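You operate a simulated robot arm through the tools that you are given. There is no shell and no other tool. Be economical: measure what you need, move in short steps, check, and stop when the job is done.

Carry out the task below with a simulated robot arm. There is one attempt and no reset: what you move stays moved.

Task
Top the tank up to MAX from the drum and close it again.
Fine: lay the cap on the white mat meanwhile; hang the nozzle back in its ring; no spills.

The check looks at the end state, three seconds after you hand in, the way a careful person would. Anything else that was tipped, shoved, dropped, spilled or broken makes it a failure. Lids that push on must go on centred and level and be pressed home; caps that screw on are set level and turned clockwise until they are tight.

Robot
A 6-joint arm with a two-finger parallel gripper on a trunk, on a base that drives. Base frame: it is fixed to the floor where the robot stands at the start and does not move with it; the origin is under the middle of the robot, x ahead of it, y to its left, z up. Readings come in mm, rad, newtons and seconds.
With the tool pointing down near the work surface it reaches from about 140 to 800 mm from the robot's upright axis, wherever it stands. Its first joint turns from -2.897 to 2.897 rad. Places, roughly: grey ring [900, 800, 500]; level glass [500, 100, 600]; long red lever [400, 800, 1000]; oil filler [600, 0, 800]; top of the white mat [600, -300, 800]. Payload 3.91 kg.
The tool frame sits at the grasp point between the pads (the TCP): z along the fingers, y along the line on which they close. The tips reach 30 mm beyond it. The gripper opens to 110 mm. The fingers are 20 mm wide and 10 mm thick; the gripper's body (48 by 112 mm) begins 55 mm behind the TCP.
Orientation is that of the tool frame in the base frame, as [roll, pitch, yaw] about the fixed x, y, z axes, in that order (R = Rz(yaw) Ry(pitch) Rx(roll)). With the fingers straight down and closing along the base's y, the tool's x points along the base's -x, its y along +y and its z along -z.

Tools
- The arm moves only by the tool step_arm. Its argument "moves" is a list of rows, each a list of 6 numbers: the shift along the tool's x, y, z in units of 40 mm (1.0 is 40 mm), then the turn, a rotation vector about the tool's x, y, z in units of 5 degrees (1.0 is 5 degrees). In form: [[tx, ty, tz, rx, ry, rz], ...]. A call has 1 to 12 rows; each row shifts and turns the commanded pose from where the row before left it, along the tool's axes as they then stand. "gripper" is the opening, from 0 (shut) to 1 (fully open), set as the call begins (left out, the last holds). A call with a number of a shift or a turn outside -1 to 1 is refused whole. Each row takes 0.2 s and may step no farther than 50 mm and 0.15 rad from the row before; otherwise, or with a gripper value out of range, the whole call is refused. A pose out of reach is approached as far as the arm can. The call stops where the force on the tool passes 90 N (or 10 N more than at its start, if that is more) or the arm is blocked; 0.2 s more then pass. The fingers move at their own pace (about 108 mm/s each) and stop on an object; they squeeze with about 22 N. The grip force told is the motor's: it shows also when the fingers shut on nothing. Time passes only in rows, and 0.2 s behind the last, so rows that do not move let the fingers close. The reply holds the time, the measured pose of the TCP, the force on the tool along the base axes, the opening and the grip force, in the units named above and with some noise, with the torque about the TCP (base axes, N m) and any sound that the robot's microphone picked up.
- Cameras (640 x 400 px; columns grow to the right, rows downward): "scene" is now at [-90.5, 39.8, 1412.8]; the picture's right is [0.45, -0.89, 0.00], its down [-0.52, -0.26, -0.82] and it looks along [0.73, 0.37, -0.58] (base axes); focal length 244 px, centre (320, 200). "wrist" rides on the gripper at [77, 7, -114] in the tool frame; the picture's right is [-0.09, 1.00, 0.00], its down [-0.80, -0.07, -0.59] and it looks along [-0.59, -0.05, 0.80] (tool axes); focal length 270 px, centre (320, 200). There is no depth. A picture from a camera that has moved, and an enlarged one, comes with that camera's place and axes in the base frame and with its lens.
- capture(camera): a new picture of that camera. The clock stands still meanwhile.
- move_column(by): slides the trunk up (or, below 0, down) by that many mm; the arm and the scene camera ride with it, the base frame stays. It gives what a move gives, with no picture.
- base_move(legs): drives the robot by 1 to 6 legs, each [ahead, left, turn to the left] in mm, mm and rad, along the robot's own axes; the way and the turn of a leg run together, so that a leg with both is an arc; at most 1500 mm and 3.142 rad a leg. The arm and the cameras ride along, it lands a little off, and it stops where it bumps. It gives what a move gives.
- pan_tilt(pan, tilt): turns the head with the scene camera to pan (to the left, within 1.501 rad either way) and tilt (down, from -0.506 to 1.204), counted from straight ahead of the robot. It gives what a move gives.
- inspect(camera, box): a new picture of the part [left, top, right, bottom] of that camera's present view, enlarged. The clock stands still meanwhile.
- job_done(): hands the job in; it is judged then, once.

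Work in short steps. Places have to be worked out from the pictures, the camera data and where the tool is seen: move nearer, look again, correct. Check each grasp and each placing, and mend what went wrong. You have 120 turns and 98 pictures in all, those below and enlarged ones among them. Open the gripper and draw the arm clear of the work before you hand the job in, unless the task says otherwise; then end with one line.

The tools are called after "Emit:" as a command line: name --pt "numbers of a row" for each row, then --argument value for the rest, lists and objects as JSON in quotes. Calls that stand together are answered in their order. step_arm: Moves the arm, as the interface text tells. Its arguments: {"type":"object","properties":{"moves":{"type":"array"},"gripper":{"type":"number"}},"required":["moves"]} The other tools are called the same way: move_column (by) slides the trunk up or down; base_move (legs) drives the base; pan_tilt (pan, tilt) turns the head that bears the scene camera; capture (camera) takes a picture; inspect (camera, box) takes an enlarged picture of a part of a camera's view; job_done () hands the job in.

At the start:

```text
t: 0.0
position: [309.7, 310.3, 1235.7]
orientation: [3.14, 0.0, -3.141]
ft_force: [0.3, -0.8, 0.0]
wrist_torque: [0.03, 0.0, -0.03]
finger_gap: 109.5
gripper_force: 0.1
trunk travel left (down, up): [-350.0, 190.0]
robot x, y, heading: [-0.8, -1.2, 0.003]
head pan, tilt: [0.466, 0.618]
```

scene: 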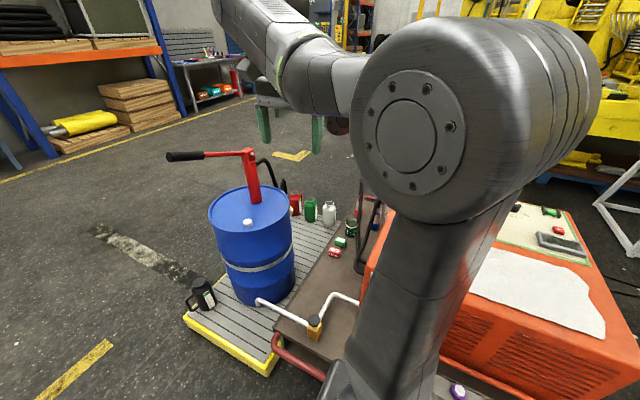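
wrist: 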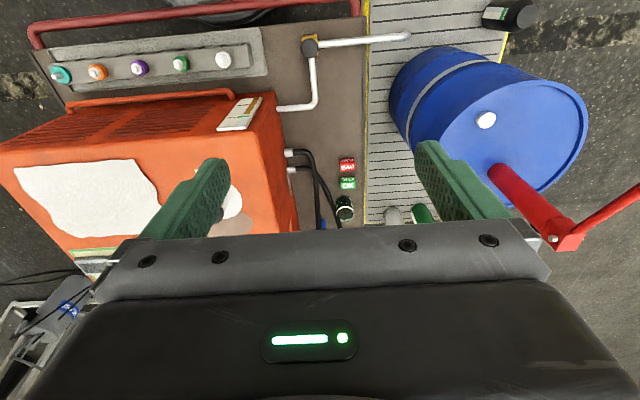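

The arm blocks part of the scene view. I'll turn the head to see the machine, the drum and the parts between them.

Emit:
pan_tilt --pan 0.0 --tilt 0.75

Emit:
capture --camera "scene"

Emit:
inspect --camera "wrist" --box '[200, 0, 420, 240]'

```text
t: 0.9
position: [310.5, 308.5, 1235.8]
orientation: [3.141, -0.001, -3.141]
ft_force: [0.7, 0.5, -0.5]
wrist_torque: [-0.03, 0.0, -0.01]
finger_gap: 109.8
gripper_force: 0.0
trunk travel left (down, up): [-350.0, 190.0]
robot x, y, heading: [5.1, 2.0, -0.007]
head pan, tilt: [0.0, 0.75]
```

```text
95 pictures are left
camera scene: at [-86.1, 0.3, 1401.5], right [0.0, -1.0, 0.0], down [-0.68, 0.0, -0.73], along [0.73, 0.0, -0.68], focal length 244 px, centre (320, 200)
```

scene: 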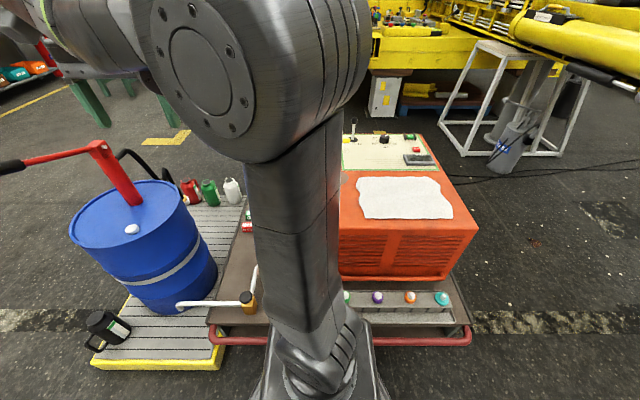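

```text
1.67 times, centred on (310, 120) of wrist
camera zoom: at [232.2, 316.4, 1350.4], right [0.09, 1.0, 0.0], down [0.8, -0.07, 0.59], along [0.59, -0.05, -0.8], focal length 450 px, centre (337, 333)
```

zoom: 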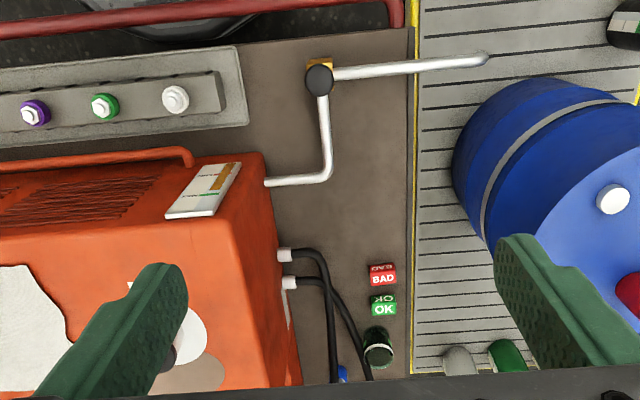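

Now I'll look left toward the drum, the ring and the lever, and take closer views of the machine top and the labels.

Emit:
pan_tilt --pan 0.85 --tilt 0.7

Emit:
capture --camera "scene"

Emit:
step_arm --pt "0 -1 0 0 0 0" --pt "0 -1 0 0 0 0" --pt "0 -1 0 0 0 0" --pt "0 -1 0 0 0 0" --pt "0 -1 0 0 0 0" --pt "0 -1 0 0 0 0" --pt "0 -1 0 0 0 0" --pt "0 -1 0 0 0 0"

Emit:
capture --camera "wrist"

Emit:
capture --camera "scene"

```text
t: 2.1
position: [309.7, 310.3, 1235.9]
orientation: [-3.141, 0.001, -3.14]
ft_force: [-0.7, -0.8, -0.1]
wrist_torque: [0.0, -0.02, 0.01]
finger_gap: 110.1
gripper_force: 0.1
trunk travel left (down, up): [-350.0, 190.0]
robot x, y, heading: [-2.0, -3.3, -0.0]
head pan, tilt: [0.85, 0.7]
```

```text
93 pictures are left
camera scene: at [-112.9, 64.1, 1405.7], right [0.75, -0.66, 0.0], down [-0.43, -0.48, -0.76], along [0.51, 0.57, -0.64], focal length 244 px, centre (320, 200)
```

scene: 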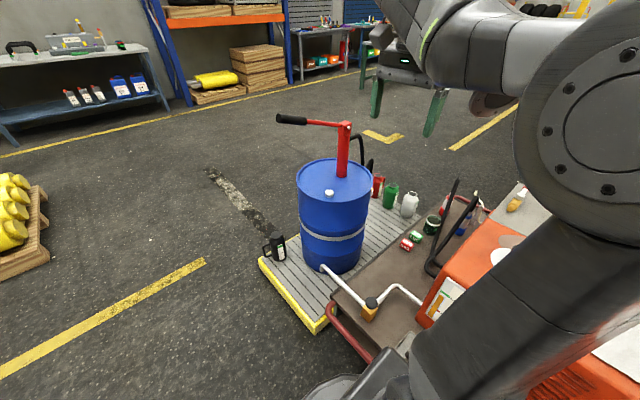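

```text
t: 3.9
position: [311.4, -10.8, 1235.6]
orientation: [-3.138, -0.006, -3.14]
ft_force: [0.4, -0.4, -0.1]
wrist_torque: [-0.04, 0.01, 0.02]
finger_gap: 110.1
gripper_force: 0.1
trunk travel left (down, up): [-350.0, 190.0]
robot x, y, heading: [2.2, 0.7, 0.003]
head pan, tilt: [0.85, 0.7]
```

```text
92 pictures are left
camera wrist: at [234.4, -5.7, 1351.8], right [0.09, 1.0, 0.0], down [0.8, -0.07, 0.59], along [0.59, -0.05, -0.81], focal length 270 px, centre (320, 200)
```

wrist: 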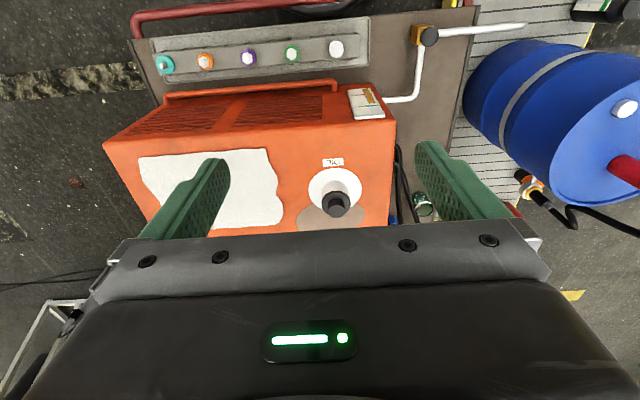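

```text
91 pictures are left
camera scene: at [-154.5, 85.7, 1410.6], right [0.98, -0.18, 0.0], down [-0.11, -0.59, -0.8], along [0.14, 0.79, -0.6], focal length 244 px, centre (320, 200)
```

scene: 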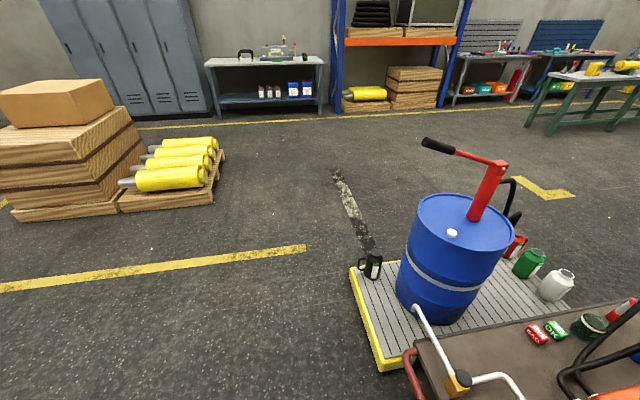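

The filler cap is on the machine's top and the hose is behind the drum. I'll zoom in on the key areas.

Emit:
inspect --camera "wrist" --box '[280, 70, 440, 240]'

Emit:
inspect --camera "wrist" --box '[490, 140, 640, 240]'

Emit:
inspect --camera "scene" --box '[380, 120, 640, 400]'

```text
2.35 times, centred on (360, 155) of wrist
camera zoom: at [234.4, -5.7, 1351.8], right [0.09, 1.0, 0.0], down [0.8, -0.07, 0.59], along [0.59, -0.05, -0.81], focal length 636 px, centre (226, 306)
```

zoom: 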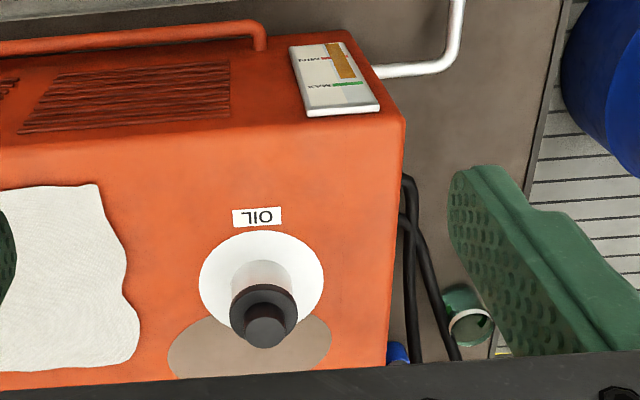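

```text
4.00 times, centred on (565, 190) of wrist
camera zoom: at [234.4, -5.7, 1351.8], right [0.09, 1.0, 0.0], down [0.8, -0.07, 0.59], along [0.59, -0.05, -0.81], focal length 1081 px, centre (-660, 240)
```

zoom: 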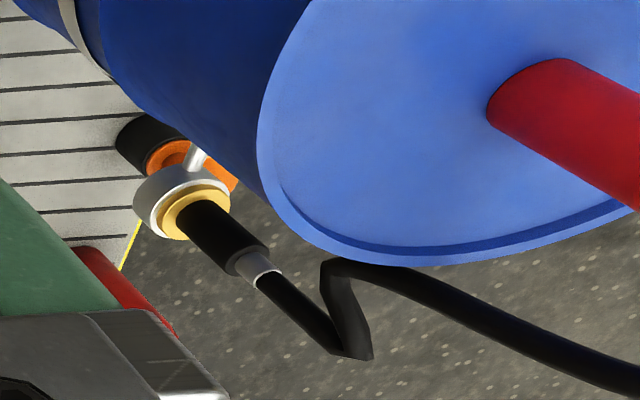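

```text
1.43 times, centred on (510, 260) of scene
camera zoom: at [-154.5, 85.7, 1410.6], right [0.98, -0.18, 0.0], down [-0.11, -0.59, -0.8], along [0.14, 0.79, -0.6], focal length 349 px, centre (49, 114)
```

zoom: 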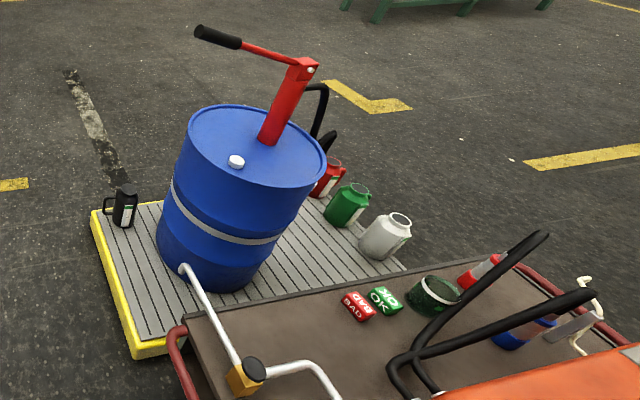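

The cap is near (620, 0, ~850). I'll move the arm closer and shift sideways so I can triangulate the cap, mat and level glass.

Emit:
step_arm --pt "-1 0 1 0 0 0" --pt "-1 0 1 0 0 0" --pt "0 0 1 0 0 0" --pt "0 0 1 0 0 0" --pt "0 0 1 0 0 0"

Emit:
capture --camera "wrist"

Emit:
pan_tilt --pan 0.0 --tilt 0.75

Emit:
capture --camera "scene"

```text
refused: row 1 steps farther than a row can; nothing moved
```

```text
87 pictures are left
camera wrist: at [234.4, -5.7, 1351.8], right [0.09, 1.0, 0.0], down [0.8, -0.07, 0.59], along [0.59, -0.05, -0.81], focal length 270 px, centre (320, 200)
```

wrist: 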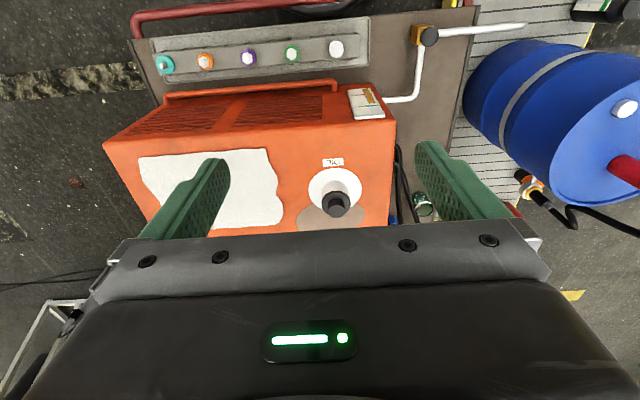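

```text
t: 5.0
position: [312.0, -12.0, 1236.5]
orientation: [-3.141, -0.004, -3.141]
ft_force: [0.7, -0.8, 0.1]
wrist_torque: [0.01, 0.02, 0.02]
finger_gap: 110.1
gripper_force: 0.0
trunk travel left (down, up): [-350.0, 190.0]
robot x, y, heading: [-1.8, -1.0, 0.0]
head pan, tilt: [0.0, 0.75]
```

```text
86 pictures are left
camera scene: at [-153.8, 85.6, 1410.0], right [0.98, -0.18, 0.0], down [-0.11, -0.6, -0.8], along [0.14, 0.78, -0.6], focal length 244 px, centre (320, 200)
```

scene: 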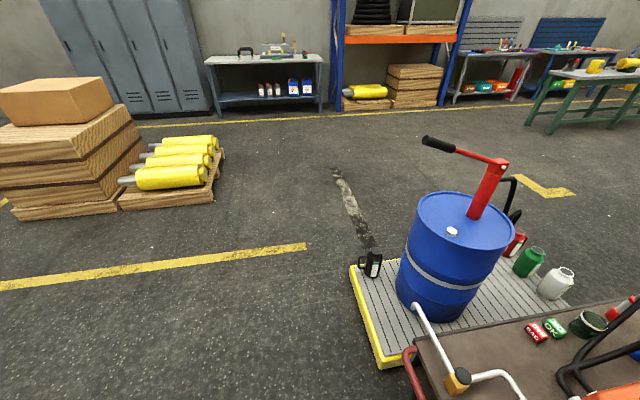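

The head seems to be blocked, perhaps pushed by the arm's elbow. I'll move the arm forward in smaller rows and then try the pan again.

Emit:
step_arm --pt "-1 0 0.5 0 0 0" --pt "-1 0 0.5 0 0 0" --pt "-1 0 0.5 0 0 0" --pt "0 0 1 0 0 0" --pt "0 0 1 0 0 0" --pt "0 0 0.5 0 0 0"

Emit:
capture --camera "wrist"

Emit:
pan_tilt --pan 0.0 --tilt 0.75

Emit:
capture --camera "scene"

```text
t: 6.5
position: [428.4, -11.1, 1073.4]
orientation: [-3.14, -0.001, -3.141]
ft_force: [0.7, 0.2, 0.5]
wrist_torque: [0.0, -0.02, 0.03]
finger_gap: 110.3
gripper_force: 0.1
trunk travel left (down, up): [-350.0, 190.0]
robot x, y, heading: [-1.6, 0.6, -0.003]
head pan, tilt: [0.0, 0.75]
```

```text
85 pictures are left
camera wrist: at [350.9, -4.1, 1189.5], right [0.09, 1.0, 0.0], down [0.8, -0.07, 0.59], along [0.59, -0.05, -0.8], focal length 270 px, centre (320, 200)
```

wrist: 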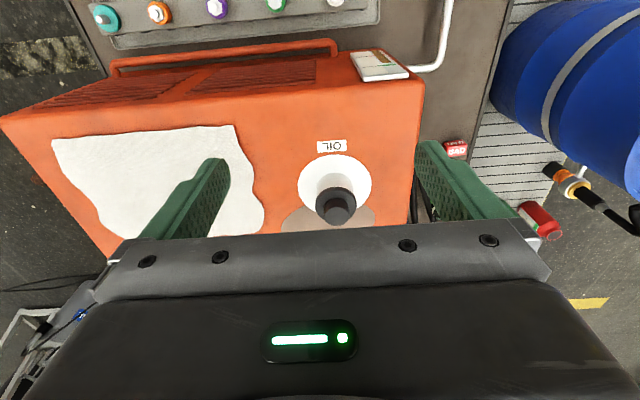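

```text
t: 7.0
position: [428.4, -10.9, 1074.4]
orientation: [3.14, -0.001, 3.141]
ft_force: [0.6, -1.0, 0.1]
wrist_torque: [0.01, 0.01, 0.02]
finger_gap: 109.7
gripper_force: 0.0
trunk travel left (down, up): [-350.0, 190.0]
robot x, y, heading: [-2.0, -1.6, 0.003]
head pan, tilt: [0.0, 0.75]
```

```text
84 pictures are left
camera scene: at [-86.1, 0.2, 1401.5], right [0.0, -1.0, 0.0], down [-0.68, 0.0, -0.73], along [0.73, 0.0, -0.68], focal length 244 px, centre (320, 200)
```

scene: 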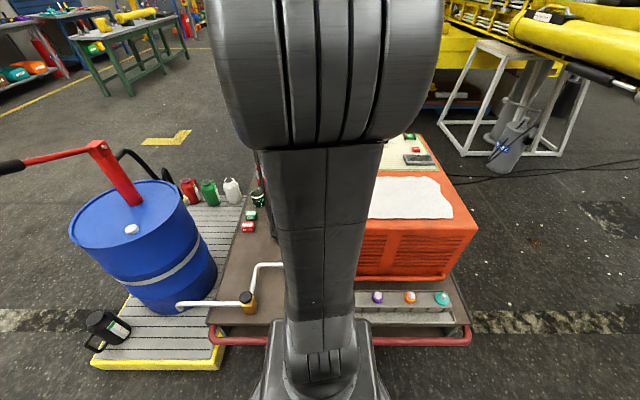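

I moved nearly along the view ray, so I have no baseline. I'll move forward at constant height for triangulation and to see the back side of the machine.

Emit:
step_arm --pt "-1 0 0 0 0 0" --pt "-1 0 0 0 0 0" --pt "-0.5 0 0 0 0 0"

Emit:
capture --camera "wrist"

Emit:
inspect --camera "wrist" --box '[260, 40, 460, 200]'

```text
t: 7.8
position: [529.6, -12.3, 1072.6]
orientation: [3.142, 0.0, 3.141]
ft_force: [-0.1, 0.7, 0.7]
wrist_torque: [-0.01, 0.03, 0.02]
finger_gap: 110.3
gripper_force: 0.0
trunk travel left (down, up): [-350.0, 190.0]
robot x, y, heading: [-0.3, -0.2, 0.001]
head pan, tilt: [0.0, 0.75]
```

```text
83 pictures are left
camera wrist: at [451.7, -4.4, 1188.9], right [0.09, 1.0, 0.0], down [0.8, -0.07, 0.59], along [0.59, -0.05, -0.8], focal length 270 px, centre (320, 200)
```

wrist: 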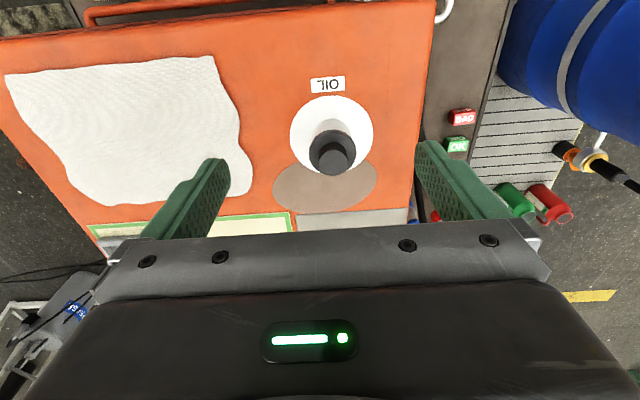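

```text
2.50 times, centred on (360, 120) of wrist
camera zoom: at [451.7, -4.4, 1188.9], right [0.09, 1.0, 0.0], down [0.8, -0.07, 0.59], along [0.59, -0.05, -0.8], focal length 676 px, centre (220, 400)
```

zoom: 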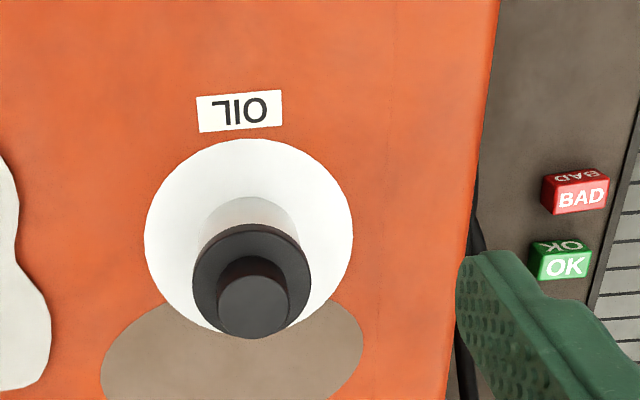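

The cap is a disc with a smaller knob on top. I put the knob top at about (653, 1, 822). I'll move above it and look again.

Emit:
step_arm --pt "-1 0.1 0 0 0 0" --pt "-1 0.1 0 0 0 0" --pt "-1 0.1 0 0 0 0" --pt "0 0 1 0 0 0" --pt "0 0 1 0 0 0" --pt "0 0 1 0 0 0"

Emit:
capture --camera "wrist"

```text
t: 9.2
position: [653.3, 0.1, 955.9]
orientation: [3.141, 0.001, -3.141]
ft_force: [0.5, 0.0, -0.4]
wrist_torque: [-0.01, 0.01, 0.01]
finger_gap: 109.8
gripper_force: 0.0
trunk travel left (down, up): [-350.0, 190.0]
robot x, y, heading: [1.4, -2.0, 0.0]
head pan, tilt: [0.0, 0.75]
```

```text
81 pictures are left
camera wrist: at [576.2, 7.5, 1070.3], right [0.09, 1.0, 0.0], down [0.8, -0.07, 0.59], along [0.59, -0.05, -0.8], focal length 270 px, centre (320, 200)
```

wrist: 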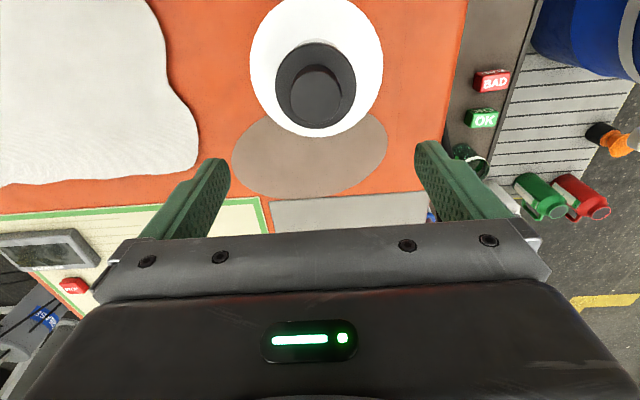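

Refined estimate from the views: knob top at about (638, 0, 848), knob about 48 mm wide and disc about 73 mm. I'll align and descend part way to check.

Emit:
step_arm --pt "0.38 0 0.5 0 0 0" --pt "0 0 0.8 0 0 0"

Emit:
capture --camera "wrist"

```text
t: 9.8
position: [634.6, 2.6, 902.6]
orientation: [-3.141, 0.002, -3.141]
ft_force: [0.6, -1.0, 0.1]
wrist_torque: [-0.01, -0.04, -0.03]
finger_gap: 110.0
gripper_force: 0.1
trunk travel left (down, up): [-350.0, 190.0]
robot x, y, heading: [-0.4, 0.2, 0.002]
head pan, tilt: [0.0, 0.75]
```

```text
80 pictures are left
camera wrist: at [557.9, 8.9, 1018.8], right [0.09, 1.0, 0.0], down [0.8, -0.07, 0.59], along [0.59, -0.05, -0.8], focal length 270 px, centre (320, 200)
```

wrist: 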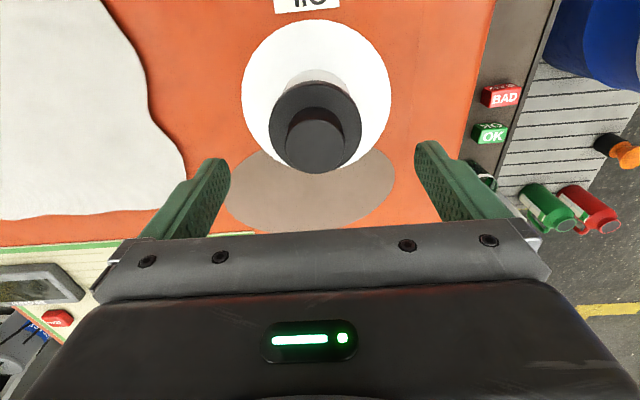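

Knob aligned, with its top at about z 840 and the disc's top face near 807. I'll pre-turn the wrist clockwise 60° to leave room for unscrewing, then look.

Emit:
step_arm --pt "0 -0.08 0 0 0 1" --pt "0 0 0 0 0 1" --pt "0 0 0 0 0 1" --pt "0 0 0 0 0 1" --pt "0 0 0 0 0 1" --pt "0 0 0 0 0 1" --pt "0 0 0 0 0 1" --pt "0 0 0 0 0 1" --pt "0 0 0 0 0 1" --pt "0 0 0 0 0 1" --pt "0 0 0 0 0 1" --pt "0 0 0 0 0 1"

Emit:
step_arm --pt "0 0 0 0 0 1" --pt "0 0 0 0 0 1" --pt "0 0 0 0 0 1" --pt "0 0 0 0 0 1" --pt "0 0 0 0 0 1" --pt "0 0 0 0 0 1"

Emit:
capture --camera "wrist"

```text
t: 12.4
position: [634.4, -0.7, 901.8]
orientation: [-3.141, -0.001, 2.092]
ft_force: [0.4, 1.1, -0.5]
wrist_torque: [0.0, 0.02, -0.02]
finger_gap: 110.2
gripper_force: 0.0
trunk travel left (down, up): [-350.0, 190.0]
robot x, y, heading: [-0.3, 0.1, -0.003]
head pan, tilt: [0.0, 0.75]
```

```text
t: 13.8
position: [634.6, -1.8, 902.8]
orientation: [3.141, 0.0, 1.569]
ft_force: [-0.3, 0.2, 0.4]
wrist_torque: [-0.01, 0.03, 0.01]
finger_gap: 110.0
gripper_force: 0.2
trunk travel left (down, up): [-350.0, 190.0]
robot x, y, heading: [-1.5, -1.0, -0.0]
head pan, tilt: [0.0, 0.75]
```

```text
79 pictures are left
camera wrist: at [641.2, 75.6, 1018.0], right [1.0, -0.09, 0.0], down [-0.07, -0.8, 0.59], along [-0.05, -0.59, -0.8], focal length 270 px, centre (320, 200)
```

wrist: 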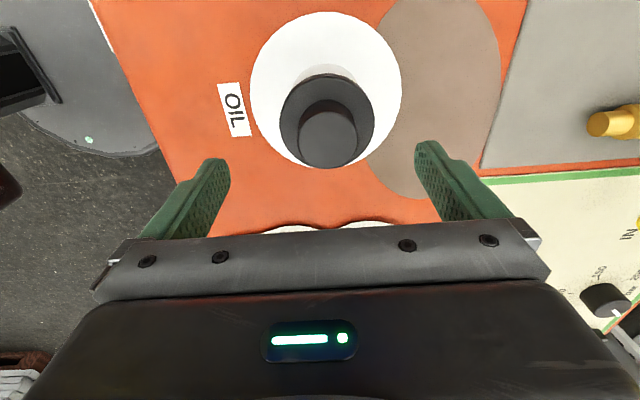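

From this side, the knob is 5.5 mm farther in +x (x≈640), with its top at z≈841. I'll shift, descend to TCP z≈843 and close.

Emit:
step_arm --pt "0 0.14 0.5 0 0 0" --pt "0 0 0.5 0 0 0" --pt "0 0 0.5 0 0 0"

Emit:
step_arm --pt "0 0 0 0 0 0" --pt "0 0 0 0 0 0" --pt "0 0 0 0 0 0" --gripper 0.0

Emit:
capture --camera "wrist"

```text
t: 14.7
position: [640.7, -2.2, 841.3]
orientation: [-3.14, 0.001, 1.57]
ft_force: [0.0, 0.5, 0.1]
wrist_torque: [0.0, 0.02, 0.0]
finger_gap: 110.1
gripper_force: 0.1
trunk travel left (down, up): [-350.0, 190.0]
robot x, y, heading: [4.9, -0.0, 0.004]
head pan, tilt: [0.0, 0.75]
```

```text
t: 15.4
position: [641.0, -3.9, 841.0]
orientation: [3.141, 0.0, 1.57]
ft_force: [-0.3, 0.3, 0.2]
wrist_torque: [0.01, 0.0, -0.01]
finger_gap: 70.4
gripper_force: 21.8
trunk travel left (down, up): [-350.0, 190.0]
robot x, y, heading: [0.9, -1.8, 0.001]
head pan, tilt: [0.0, 0.75]
```

```text
78 pictures are left
camera wrist: at [647.4, 73.8, 957.1], right [1.0, -0.09, 0.0], down [-0.07, -0.8, 0.59], along [-0.05, -0.59, -0.8], focal length 270 px, centre (320, 200)
```

wrist: 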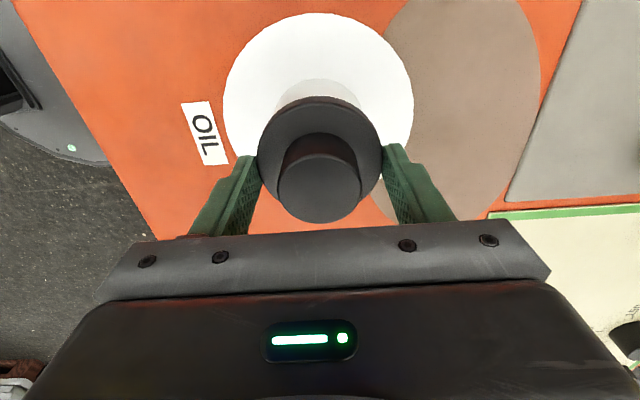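

The fingers closed on the 70 mm rim of the cap. For a fuller grip I'll reopen slightly, lower 10 mm, regrip and start turning counter-clockwise.

Emit:
step_arm --pt "0 0 0 0 0 0" --pt "0 0 0.25 0 0 0" --gripper 0.8

Emit:
step_arm --pt "0 0 0 0 0 0" --pt "0 0 0 0 0 0" --gripper 0.0

Emit:
step_arm --pt "0 0 0 0 0 -1" --pt "0 0 0 0 0 -1" --pt "0 0 0 0 0 -1" --pt "0 0 0 0 0 -1" --pt "0 0 0 0 0 -1" --pt "0 0 0 0 0 -1"

Emit:
capture --camera "wrist"

```text
t: 16.1
position: [641.3, -2.8, 831.4]
orientation: [3.141, 0.0, 1.57]
ft_force: [-0.4, 0.5, -0.2]
wrist_torque: [0.02, 0.01, -0.02]
finger_gap: 88.1
gripper_force: 0.1
trunk travel left (down, up): [-350.0, 190.0]
robot x, y, heading: [-3.1, -0.3, 0.0]
head pan, tilt: [0.0, 0.75]
```

```text
t: 16.6
position: [640.7, -2.7, 832.4]
orientation: [-3.14, 0.0, 1.571]
ft_force: [-0.5, -0.5, -0.6]
wrist_torque: [-0.03, 0.0, -0.03]
finger_gap: 70.8
gripper_force: 22.3
trunk travel left (down, up): [-350.0, 190.0]
robot x, y, heading: [-0.9, -0.1, 0.002]
head pan, tilt: [0.0, 0.75]
```

```text
t: 18.1
position: [639.9, -2.4, 831.3]
orientation: [-3.14, -0.002, 2.097]
ft_force: [-3.7, 0.2, -5.0]
wrist_torque: [-0.12, 0.1, -1.9]
finger_gap: 72.6
gripper_force: 45.1
trunk travel left (down, up): [-350.0, 190.0]
robot x, y, heading: [1.5, -0.3, -0.002]
head pan, tilt: [0.0, 0.75]
```

```text
77 pictures are left
camera wrist: at [606.7, 68.9, 947.3], right [0.91, 0.42, 0.0], down [0.34, -0.73, 0.59], along [0.25, -0.54, -0.8], focal length 270 px, centre (320, 200)
```

wrist: 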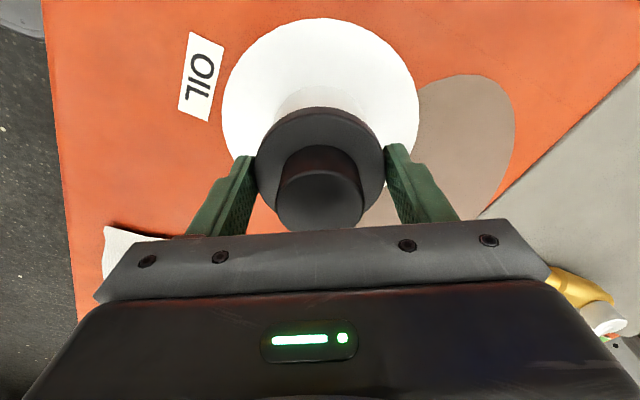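

There is resistance (−1.9 N·m) and I can't tell yet whether the cap turned or slipped. I'll continue and watch the torque.

Emit:
step_arm --pt "0 0 0 0 0 -1" --pt "0 0 0 0 0 -1" --pt "0 0 0 0 0 -1" --pt "0 0 0 0 0 -1" --pt "0 0 0 0 0 -1" --pt "0 0 0 0 0 -1"

Emit:
inspect --camera "wrist" --box '[220, 80, 420, 240]'

```text
t: 19.4
position: [640.4, -2.0, 832.8]
orientation: [3.141, 0.001, 2.615]
ft_force: [1.0, 1.2, 0.8]
wrist_torque: [0.14, 0.29, -2.8]
finger_gap: 72.9
gripper_force: 45.4
trunk travel left (down, up): [-350.0, 190.0]
robot x, y, heading: [0.8, 1.0, -0.001]
head pan, tilt: [0.0, 0.75]
```

```text
2.50 times, centred on (320, 160) of wrist
camera zoom: at [576.7, 42.3, 948.3], right [0.58, 0.82, 0.0], down [0.66, -0.46, 0.59], along [0.49, -0.34, -0.8], focal length 676 px, centre (320, 300)
```

zoom: 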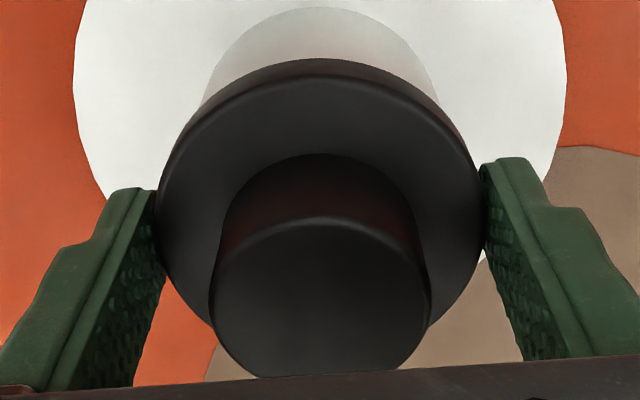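

Emit:
step_arm --pt "0 0 0 0 0 -1" --pt "0 0 0 0 0 -1" --pt "0 0 0 0 0 -1" --pt "0 0 0 0 0 -1" --pt "0 0 0 0 0 -1" --pt "0 0 0 0 0 -1"

Emit:
step_arm --pt "0 0 0 0 0 -1" --pt "0 0 0 0 0 -1" --pt "0 0 0 0 0 -1" --pt "0 0 0 0 0 -1" --pt "0 0 0 0 0 -1" --pt "0 0 0 0 0 -1"

Emit:
capture --camera "wrist"

```text
t: 20.9
position: [640.0, -1.4, 833.7]
orientation: [3.141, -0.001, -3.139]
ft_force: [0.5, 0.8, 0.1]
wrist_torque: [0.03, -0.01, -0.01]
finger_gap: 70.6
gripper_force: 22.1
trunk travel left (down, up): [-350.0, 190.0]
robot x, y, heading: [3.3, -2.4, -0.004]
head pan, tilt: [0.0, 0.75]
```

```text
t: 22.2
position: [640.8, -2.0, 832.1]
orientation: [3.141, -0.001, -2.617]
ft_force: [5.2, 1.3, -2.6]
wrist_torque: [-0.34, -0.32, -1.66]
finger_gap: 72.5
gripper_force: 44.3
trunk travel left (down, up): [-350.0, 190.0]
robot x, y, heading: [0.6, 2.6, 0.001]
head pan, tilt: [0.0, 0.75]
```

```text
75 pictures are left
camera wrist: at [570.6, -33.9, 947.9], right [-0.42, 0.91, 0.0], down [0.73, 0.34, 0.59], along [0.54, 0.25, -0.8], focal length 270 px, centre (320, 200)
```

wrist: 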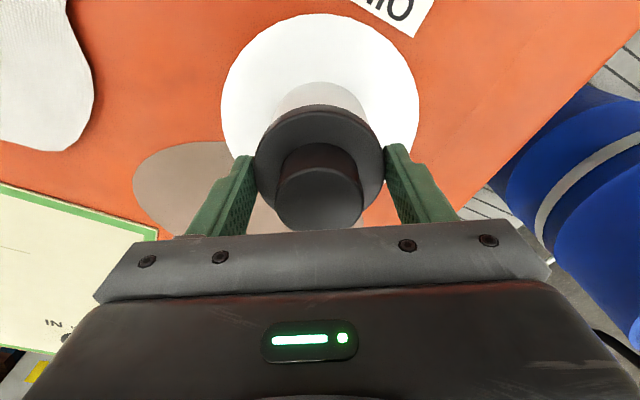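

Torque and gap vary with angle, so it may be slipping. I'll keep turning in smaller increments to see the pattern.

Emit:
step_arm --pt "0 0 0 0 0 -1" --pt "0 0 0 0 0 -1"

Emit:
step_arm --pt "0 0 0 0 0 -1" --pt "0 0 0 0 0 -1"

Emit:
step_arm --pt "0 0 0 0 0 -1" --pt "0 0 0 0 0 -1"

Emit:
step_arm --pt "0 0 0 0 0 -1" --pt "0 0 0 0 0 -1"

Emit:
step_arm --pt "0 0 0 0 0 -1" --pt "0 0 0 0 0 -1"

Emit:
step_arm --pt "0 0 0 0 0 -1" --pt "0 0 0 0 0 -1"

```text
t: 22.9
position: [640.0, -1.6, 832.4]
orientation: [3.14, -0.001, -2.442]
ft_force: [0.1, -0.5, 0.3]
wrist_torque: [0.01, 0.0, 0.01]
finger_gap: 70.3
gripper_force: 22.4
trunk travel left (down, up): [-350.0, 190.0]
robot x, y, heading: [-1.1, -0.5, -0.001]
head pan, tilt: [0.0, 0.75]
```

```text
t: 23.4
position: [639.6, -1.2, 832.8]
orientation: [-3.14, 0.001, -2.268]
ft_force: [-0.5, 0.4, -0.6]
wrist_torque: [0.02, 0.0, -0.03]
finger_gap: 70.6
gripper_force: 22.0
trunk travel left (down, up): [-350.0, 190.0]
robot x, y, heading: [2.3, 1.9, -0.006]
head pan, tilt: [0.0, 0.75]
```

```text
t: 24.1
position: [640.8, -0.6, 833.1]
orientation: [-3.141, 0.002, -2.094]
ft_force: [5.3, 5.4, -0.2]
wrist_torque: [0.81, -0.35, -2.53]
finger_gap: 72.9
gripper_force: 45.0
trunk travel left (down, up): [-350.0, 190.0]
robot x, y, heading: [-1.0, 2.6, 0.001]
head pan, tilt: [0.0, 0.75]
```

```text
t: 24.6
position: [639.1, -2.5, 833.0]
orientation: [3.141, -0.002, -1.92]
ft_force: [1.8, -3.7, 0.5]
wrist_torque: [-0.36, 0.2, -2.23]
finger_gap: 73.3
gripper_force: 45.2
trunk travel left (down, up): [-350.0, 190.0]
robot x, y, heading: [0.7, -2.0, -0.0]
head pan, tilt: [0.0, 0.75]
```

```text
t: 25.2
position: [639.1, -1.6, 832.5]
orientation: [-3.141, 0.001, -1.742]
ft_force: [1.1, -4.3, 2.1]
wrist_torque: [-0.18, 0.13, -0.04]
finger_gap: 71.5
gripper_force: 22.1
trunk travel left (down, up): [-350.0, 190.0]
robot x, y, heading: [-1.1, 1.2, 0.002]
head pan, tilt: [0.0, 0.75]
```

```text
t: 25.9
position: [639.7, -2.4, 832.9]
orientation: [-3.141, 0.0, -1.569]
ft_force: [0.0, 1.2, 3.3]
wrist_torque: [0.11, 0.08, -0.02]
finger_gap: 70.5
gripper_force: 21.9
trunk travel left (down, up): [-350.0, 190.0]
robot x, y, heading: [0.2, -0.2, 0.002]
head pan, tilt: [0.0, 0.75]
```

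Torque comes and goes, as if the pads were ratcheting over facets or the cap were already free. I'll test with a small gentle lift.

Emit:
step_arm --pt "0 0 -0.1 0 0 0" --pt "0 0 -0.1 0 0 0"

Emit:
capture --camera "wrist"

```text
t: 26.4
position: [639.8, -1.5, 841.0]
orientation: [3.141, 0.0, -1.571]
ft_force: [0.7, 0.0, -1.4]
wrist_torque: [0.01, 0.03, -0.05]
finger_gap: 71.2
gripper_force: 21.8
trunk travel left (down, up): [-350.0, 190.0]
robot x, y, heading: [-1.5, 2.5, 0.001]
head pan, tilt: [0.0, 0.75]
```

```text
74 pictures are left
camera wrist: at [632.3, -78.5, 955.7], right [-1.0, 0.09, 0.0], down [0.07, 0.8, 0.59], along [0.05, 0.59, -0.8], focal length 270 px, centre (320, 200)
```

wrist: 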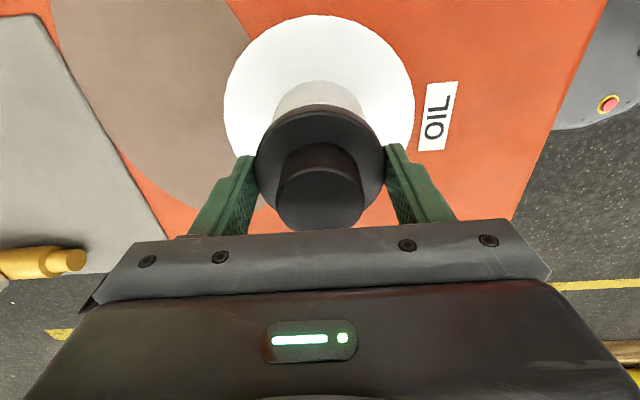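

The cap rose with the fingers with only −1.4 N, so it's free. I'll lift more and verify.

Emit:
step_arm --pt "0 0 -0.3 0 0 0" --pt "0 0 -0.5 0 0 0" --pt "0 0 -1 0 0 0" --pt "0 0 -1 0 0 0"

Emit:
capture --camera "wrist"

```text
t: 27.4
position: [639.3, -4.2, 953.5]
orientation: [-3.141, 0.001, -1.57]
ft_force: [-0.2, 0.6, -1.1]
wrist_torque: [0.02, 0.02, 0.03]
finger_gap: 70.9
gripper_force: 21.9
trunk travel left (down, up): [-350.0, 190.0]
robot x, y, heading: [-0.8, -0.6, 0.005]
head pan, tilt: [0.0, 0.75]
```

```text
73 pictures are left
camera wrist: at [632.6, -81.0, 1069.7], right [-1.0, 0.09, 0.0], down [0.07, 0.8, 0.59], along [0.05, 0.59, -0.8], focal length 270 px, centre (320, 200)
```

wrist: 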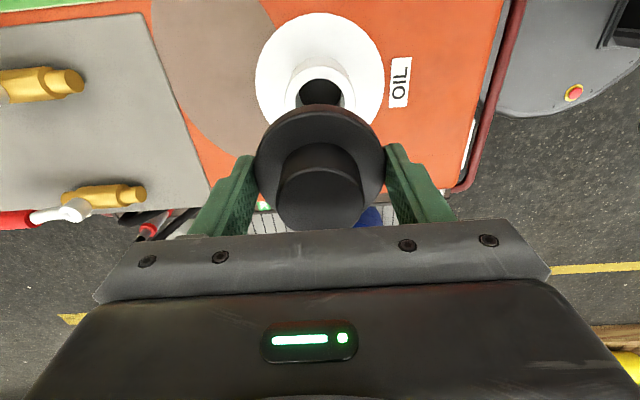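

The cap is off and the neck is open. I'll carry it over the mat at height and look there.

Emit:
step_arm --pt "1 0.1 0 0 0 0" --pt "1 0.1 0 0 0 0" --pt "1 0.1 0 0 0 0" --pt "1 0.1 0 0 0 0" --pt "1 0.1 0 0 0 0" --pt "1 0 0 0 0 0" --pt "1 0 0 0 0 0" --pt "0.4 0 0 0 0 0" --pt "0 0 0.9 0 0 0" --pt "0 0 0.9 0 0 0"

Emit:
capture --camera "wrist"

Emit:
capture --camera "scene"

```text
t: 29.6
position: [619.5, -295.8, 882.1]
orientation: [3.141, 0.001, -1.571]
ft_force: [-0.1, -1.0, -2.1]
wrist_torque: [0.01, -0.01, 0.0]
finger_gap: 70.9
gripper_force: 21.5
trunk travel left (down, up): [-350.0, 190.0]
robot x, y, heading: [-1.8, 0.3, 0.002]
head pan, tilt: [0.0, 0.75]
```

```text
72 pictures are left
camera wrist: at [612.6, -373.0, 997.9], right [-1.0, 0.09, 0.0], down [0.07, 0.8, 0.59], along [0.05, 0.59, -0.8], focal length 270 px, centre (320, 200)
```

wrist: 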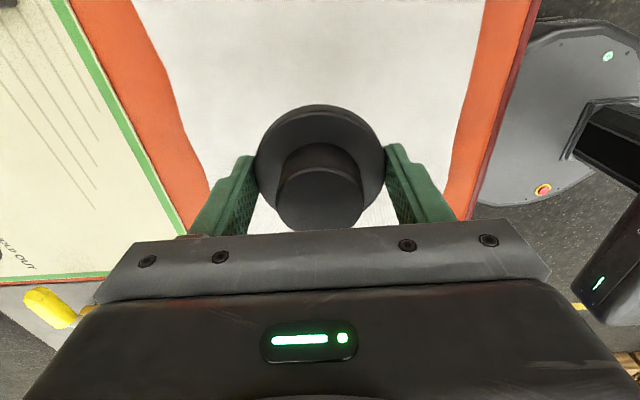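

```text
71 pictures are left
camera scene: at [-85.5, 0.0, 1401.5], right [0.0, -1.0, 0.0], down [-0.68, 0.0, -0.73], along [0.73, 0.0, -0.68], focal length 244 px, centre (320, 200)
```

scene: 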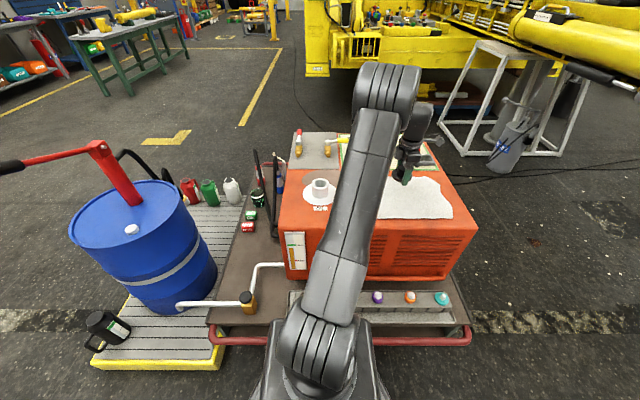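

The cap is above the mat. I'll descend stepwise and watch the force for contact.

Emit:
step_arm --pt "0 0 0.5 0 0 0" --pt "0 0 0.5 0 0 0" --pt "0 0 0.25 0 0 0"

Emit:
capture --camera "wrist"

Emit:
inspect --camera "scene" --box '[260, 120, 480, 300]'

```text
t: 30.4
position: [620.3, -296.8, 830.9]
orientation: [-3.141, -0.002, -1.572]
ft_force: [-0.5, -0.3, -1.6]
wrist_torque: [-0.03, -0.01, 0.02]
finger_gap: 70.8
gripper_force: 22.2
trunk travel left (down, up): [-350.0, 190.0]
robot x, y, heading: [0.3, -1.0, -0.002]
head pan, tilt: [0.0, 0.75]
```

```text
70 pictures are left
camera wrist: at [612.3, -374.0, 946.8], right [-1.0, 0.09, 0.0], down [0.07, 0.8, 0.59], along [0.05, 0.59, -0.8], focal length 270 px, centre (320, 200)
```

wrist: 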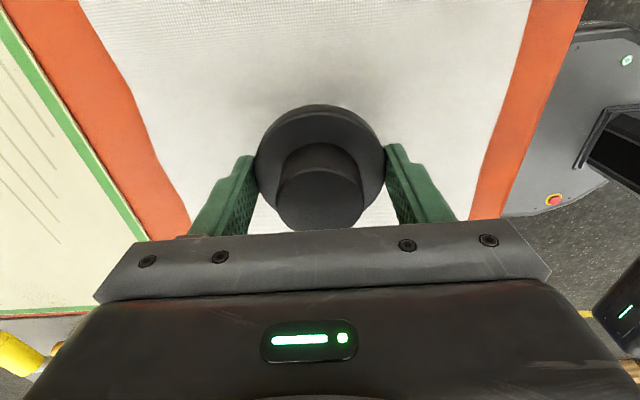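

```text
2.22 times, centred on (370, 210) of scene
camera zoom: at [-85.8, 0.0, 1401.5], right [0.0, -1.0, 0.0], down [-0.68, 0.0, -0.73], along [0.73, 0.0, -0.68], focal length 543 px, centre (209, 178)
```

zoom: 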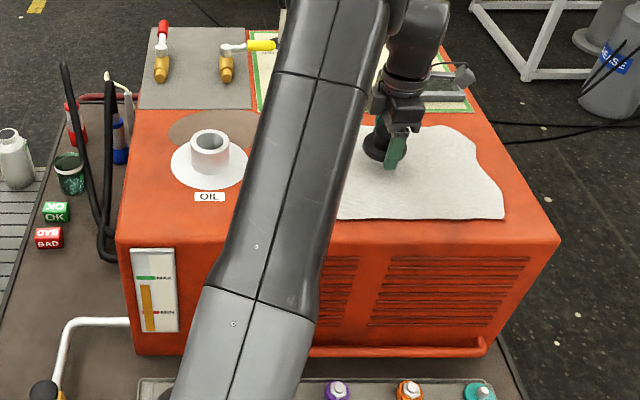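

The cap is close to the mat. I'll descend in fine steps.

Emit:
step_arm --pt "0 0 0.2 0 0 0" --pt "0 0 0.2 0 0 0"

Emit:
step_arm --pt "0 0 0.1 0 0 0" --pt "0 0 0.1 0 0 0"

Emit:
step_arm --pt "0 0 0.1 0 0 0" --pt "0 0 0.1 0 0 0"

Emit:
inspect --camera "scene" --box '[360, 140, 460, 220]'

```text
t: 31.1
position: [621.7, -297.4, 814.6]
orientation: [3.141, 0.0, -1.57]
ft_force: [0.3, 0.3, -2.2]
wrist_torque: [0.0, 0.0, -0.01]
finger_gap: 70.8
gripper_force: 22.4
trunk travel left (down, up): [-350.0, 190.0]
robot x, y, heading: [-2.4, 0.3, -0.001]
head pan, tilt: [0.0, 0.75]
```

```text
t: 31.6
position: [619.1, -297.8, 808.5]
orientation: [-3.139, 0.001, -1.569]
ft_force: [-0.9, 0.1, 4.7]
wrist_torque: [0.09, 0.08, 0.0]
finger_gap: 70.7
gripper_force: 21.6
trunk travel left (down, up): [-350.0, 190.0]
robot x, y, heading: [-2.2, 0.6, 0.001]
head pan, tilt: [0.0, 0.75]
```

```text
t: 32.2
position: [619.3, -297.3, 801.0]
orientation: [-3.14, -0.002, -1.571]
ft_force: [0.2, -1.4, 13.9]
wrist_torque: [-0.03, -0.08, -0.07]
finger_gap: 70.8
gripper_force: 21.8
trunk travel left (down, up): [-350.0, 190.0]
robot x, y, heading: [-2.7, 3.2, -0.005]
head pan, tilt: [0.0, 0.75]
```

```text
5.00 times, centred on (410, 180) of scene
camera zoom: at [-87.4, 0.6, 1401.5], right [0.0, -1.0, 0.0], down [-0.68, 0.0, -0.73], along [0.73, 0.0, -0.68], focal length 1222 px, centre (-130, 300)
```

zoom: 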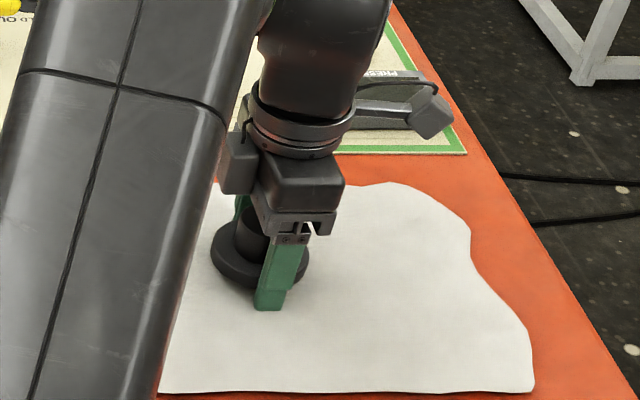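

Contact (14 N): the cap rests on the mat. I'll release it and rise straight up.

Emit:
step_arm --pt "0 0 -0.05 0 0 0" --pt "0 0 0 0 0 0" --pt "0 0 0 0 0 0" --gripper 1.0

Emit:
step_arm --pt "0 0 -1 0 0 0" --pt "0 0 -1 0 0 0" --pt "0 0 -1 0 0 0"

Emit:
capture --camera "wrist"

Emit:
inspect --camera "scene" --box '[260, 120, 480, 300]'

```text
t: 33.0
position: [619.6, -296.9, 800.2]
orientation: [3.141, 0.0, -1.571]
ft_force: [0.3, 0.9, 0.7]
wrist_torque: [0.02, -0.03, 0.01]
finger_gap: 109.8
gripper_force: 0.1
trunk travel left (down, up): [-350.0, 190.0]
robot x, y, heading: [3.6, -1.6, 0.005]
head pan, tilt: [0.0, 0.75]
```

```text
t: 33.9
position: [622.4, -299.2, 923.9]
orientation: [-3.141, 0.0, -1.572]
ft_force: [0.6, 0.1, 0.5]
wrist_torque: [0.0, 0.02, 0.0]
finger_gap: 110.3
gripper_force: 0.1
trunk travel left (down, up): [-350.0, 190.0]
robot x, y, heading: [-5.0, -1.4, 0.0]
head pan, tilt: [0.0, 0.75]
```

```text
67 pictures are left
camera wrist: at [615.0, -376.2, 1039.4], right [-1.0, 0.09, 0.0], down [0.07, 0.8, 0.59], along [0.05, 0.59, -0.8], focal length 270 px, centre (320, 200)
```

wrist: 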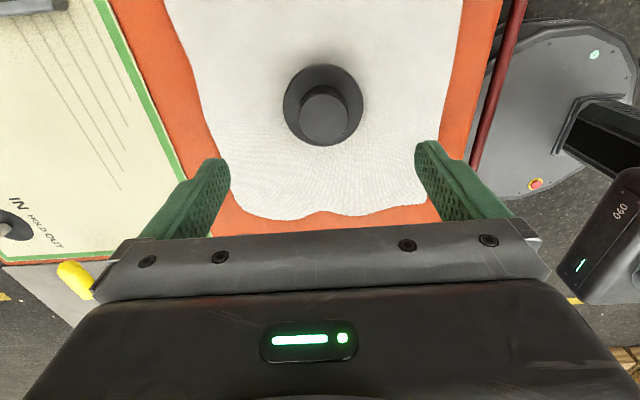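

```text
2.22 times, centred on (370, 210) of scene
camera zoom: at [-86.1, 0.2, 1401.4], right [0.0, -1.0, 0.0], down [-0.68, 0.0, -0.73], along [0.73, 0.0, -0.68], focal length 543 px, centre (209, 178)
```

zoom: 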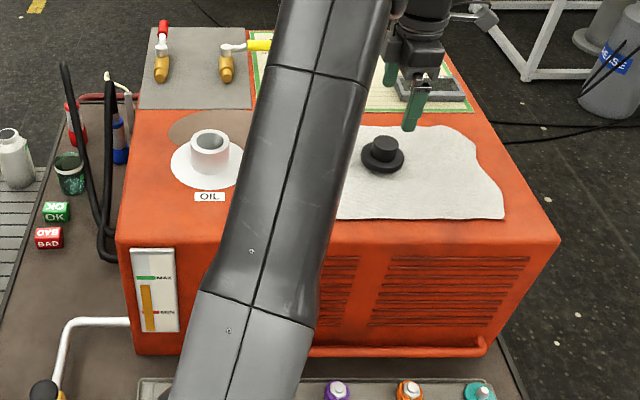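

The cap lies upright on the mat. Next I'll zoom on the level glass and the filler neck, then turn the head to see the nozzle, ring and lever.

Emit:
inspect --camera "scene" --box '[290, 200, 340, 260]'

Emit:
pan_tilt --pan 0.8 --tilt 0.65

Emit:
inspect --camera "scene" --box '[240, 60, 520, 360]'

```text
6.67 times, centred on (315, 230) of scene
camera zoom: at [-86.1, 0.2, 1401.4], right [0.0, -1.0, 0.0], down [-0.68, 0.0, -0.73], along [0.73, 0.0, -0.68], focal length 1629 px, centre (353, 0)
```

zoom: 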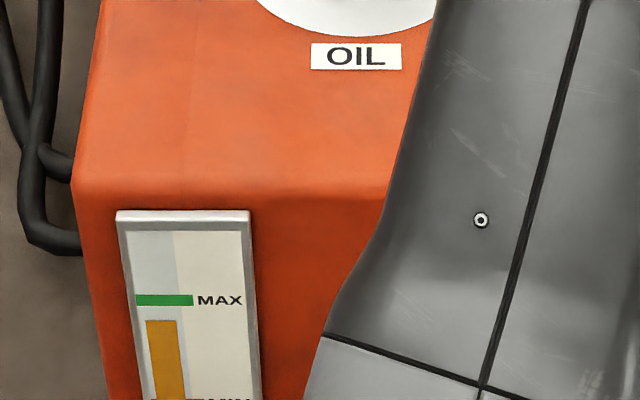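

```text
t: 35.0
position: [622.5, -299.7, 921.9]
orientation: [-3.141, 0.0, -1.571]
ft_force: [1.2, -0.2, 0.9]
wrist_torque: [-0.01, 0.01, -0.03]
finger_gap: 110.2
gripper_force: 0.1
trunk travel left (down, up): [-350.0, 190.0]
robot x, y, heading: [3.4, 1.5, 0.002]
head pan, tilt: [0.799, 0.649]
```

```text
1.33 times, centred on (380, 210) of scene
camera zoom: at [-108.3, 62.3, 1410.1], right [0.72, -0.7, 0.0], down [-0.42, -0.43, -0.8], along [0.56, 0.57, -0.6], focal length 326 px, centre (240, 187)
```

zoom: 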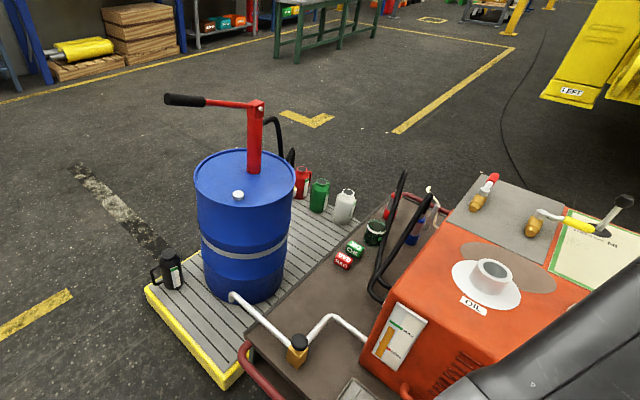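

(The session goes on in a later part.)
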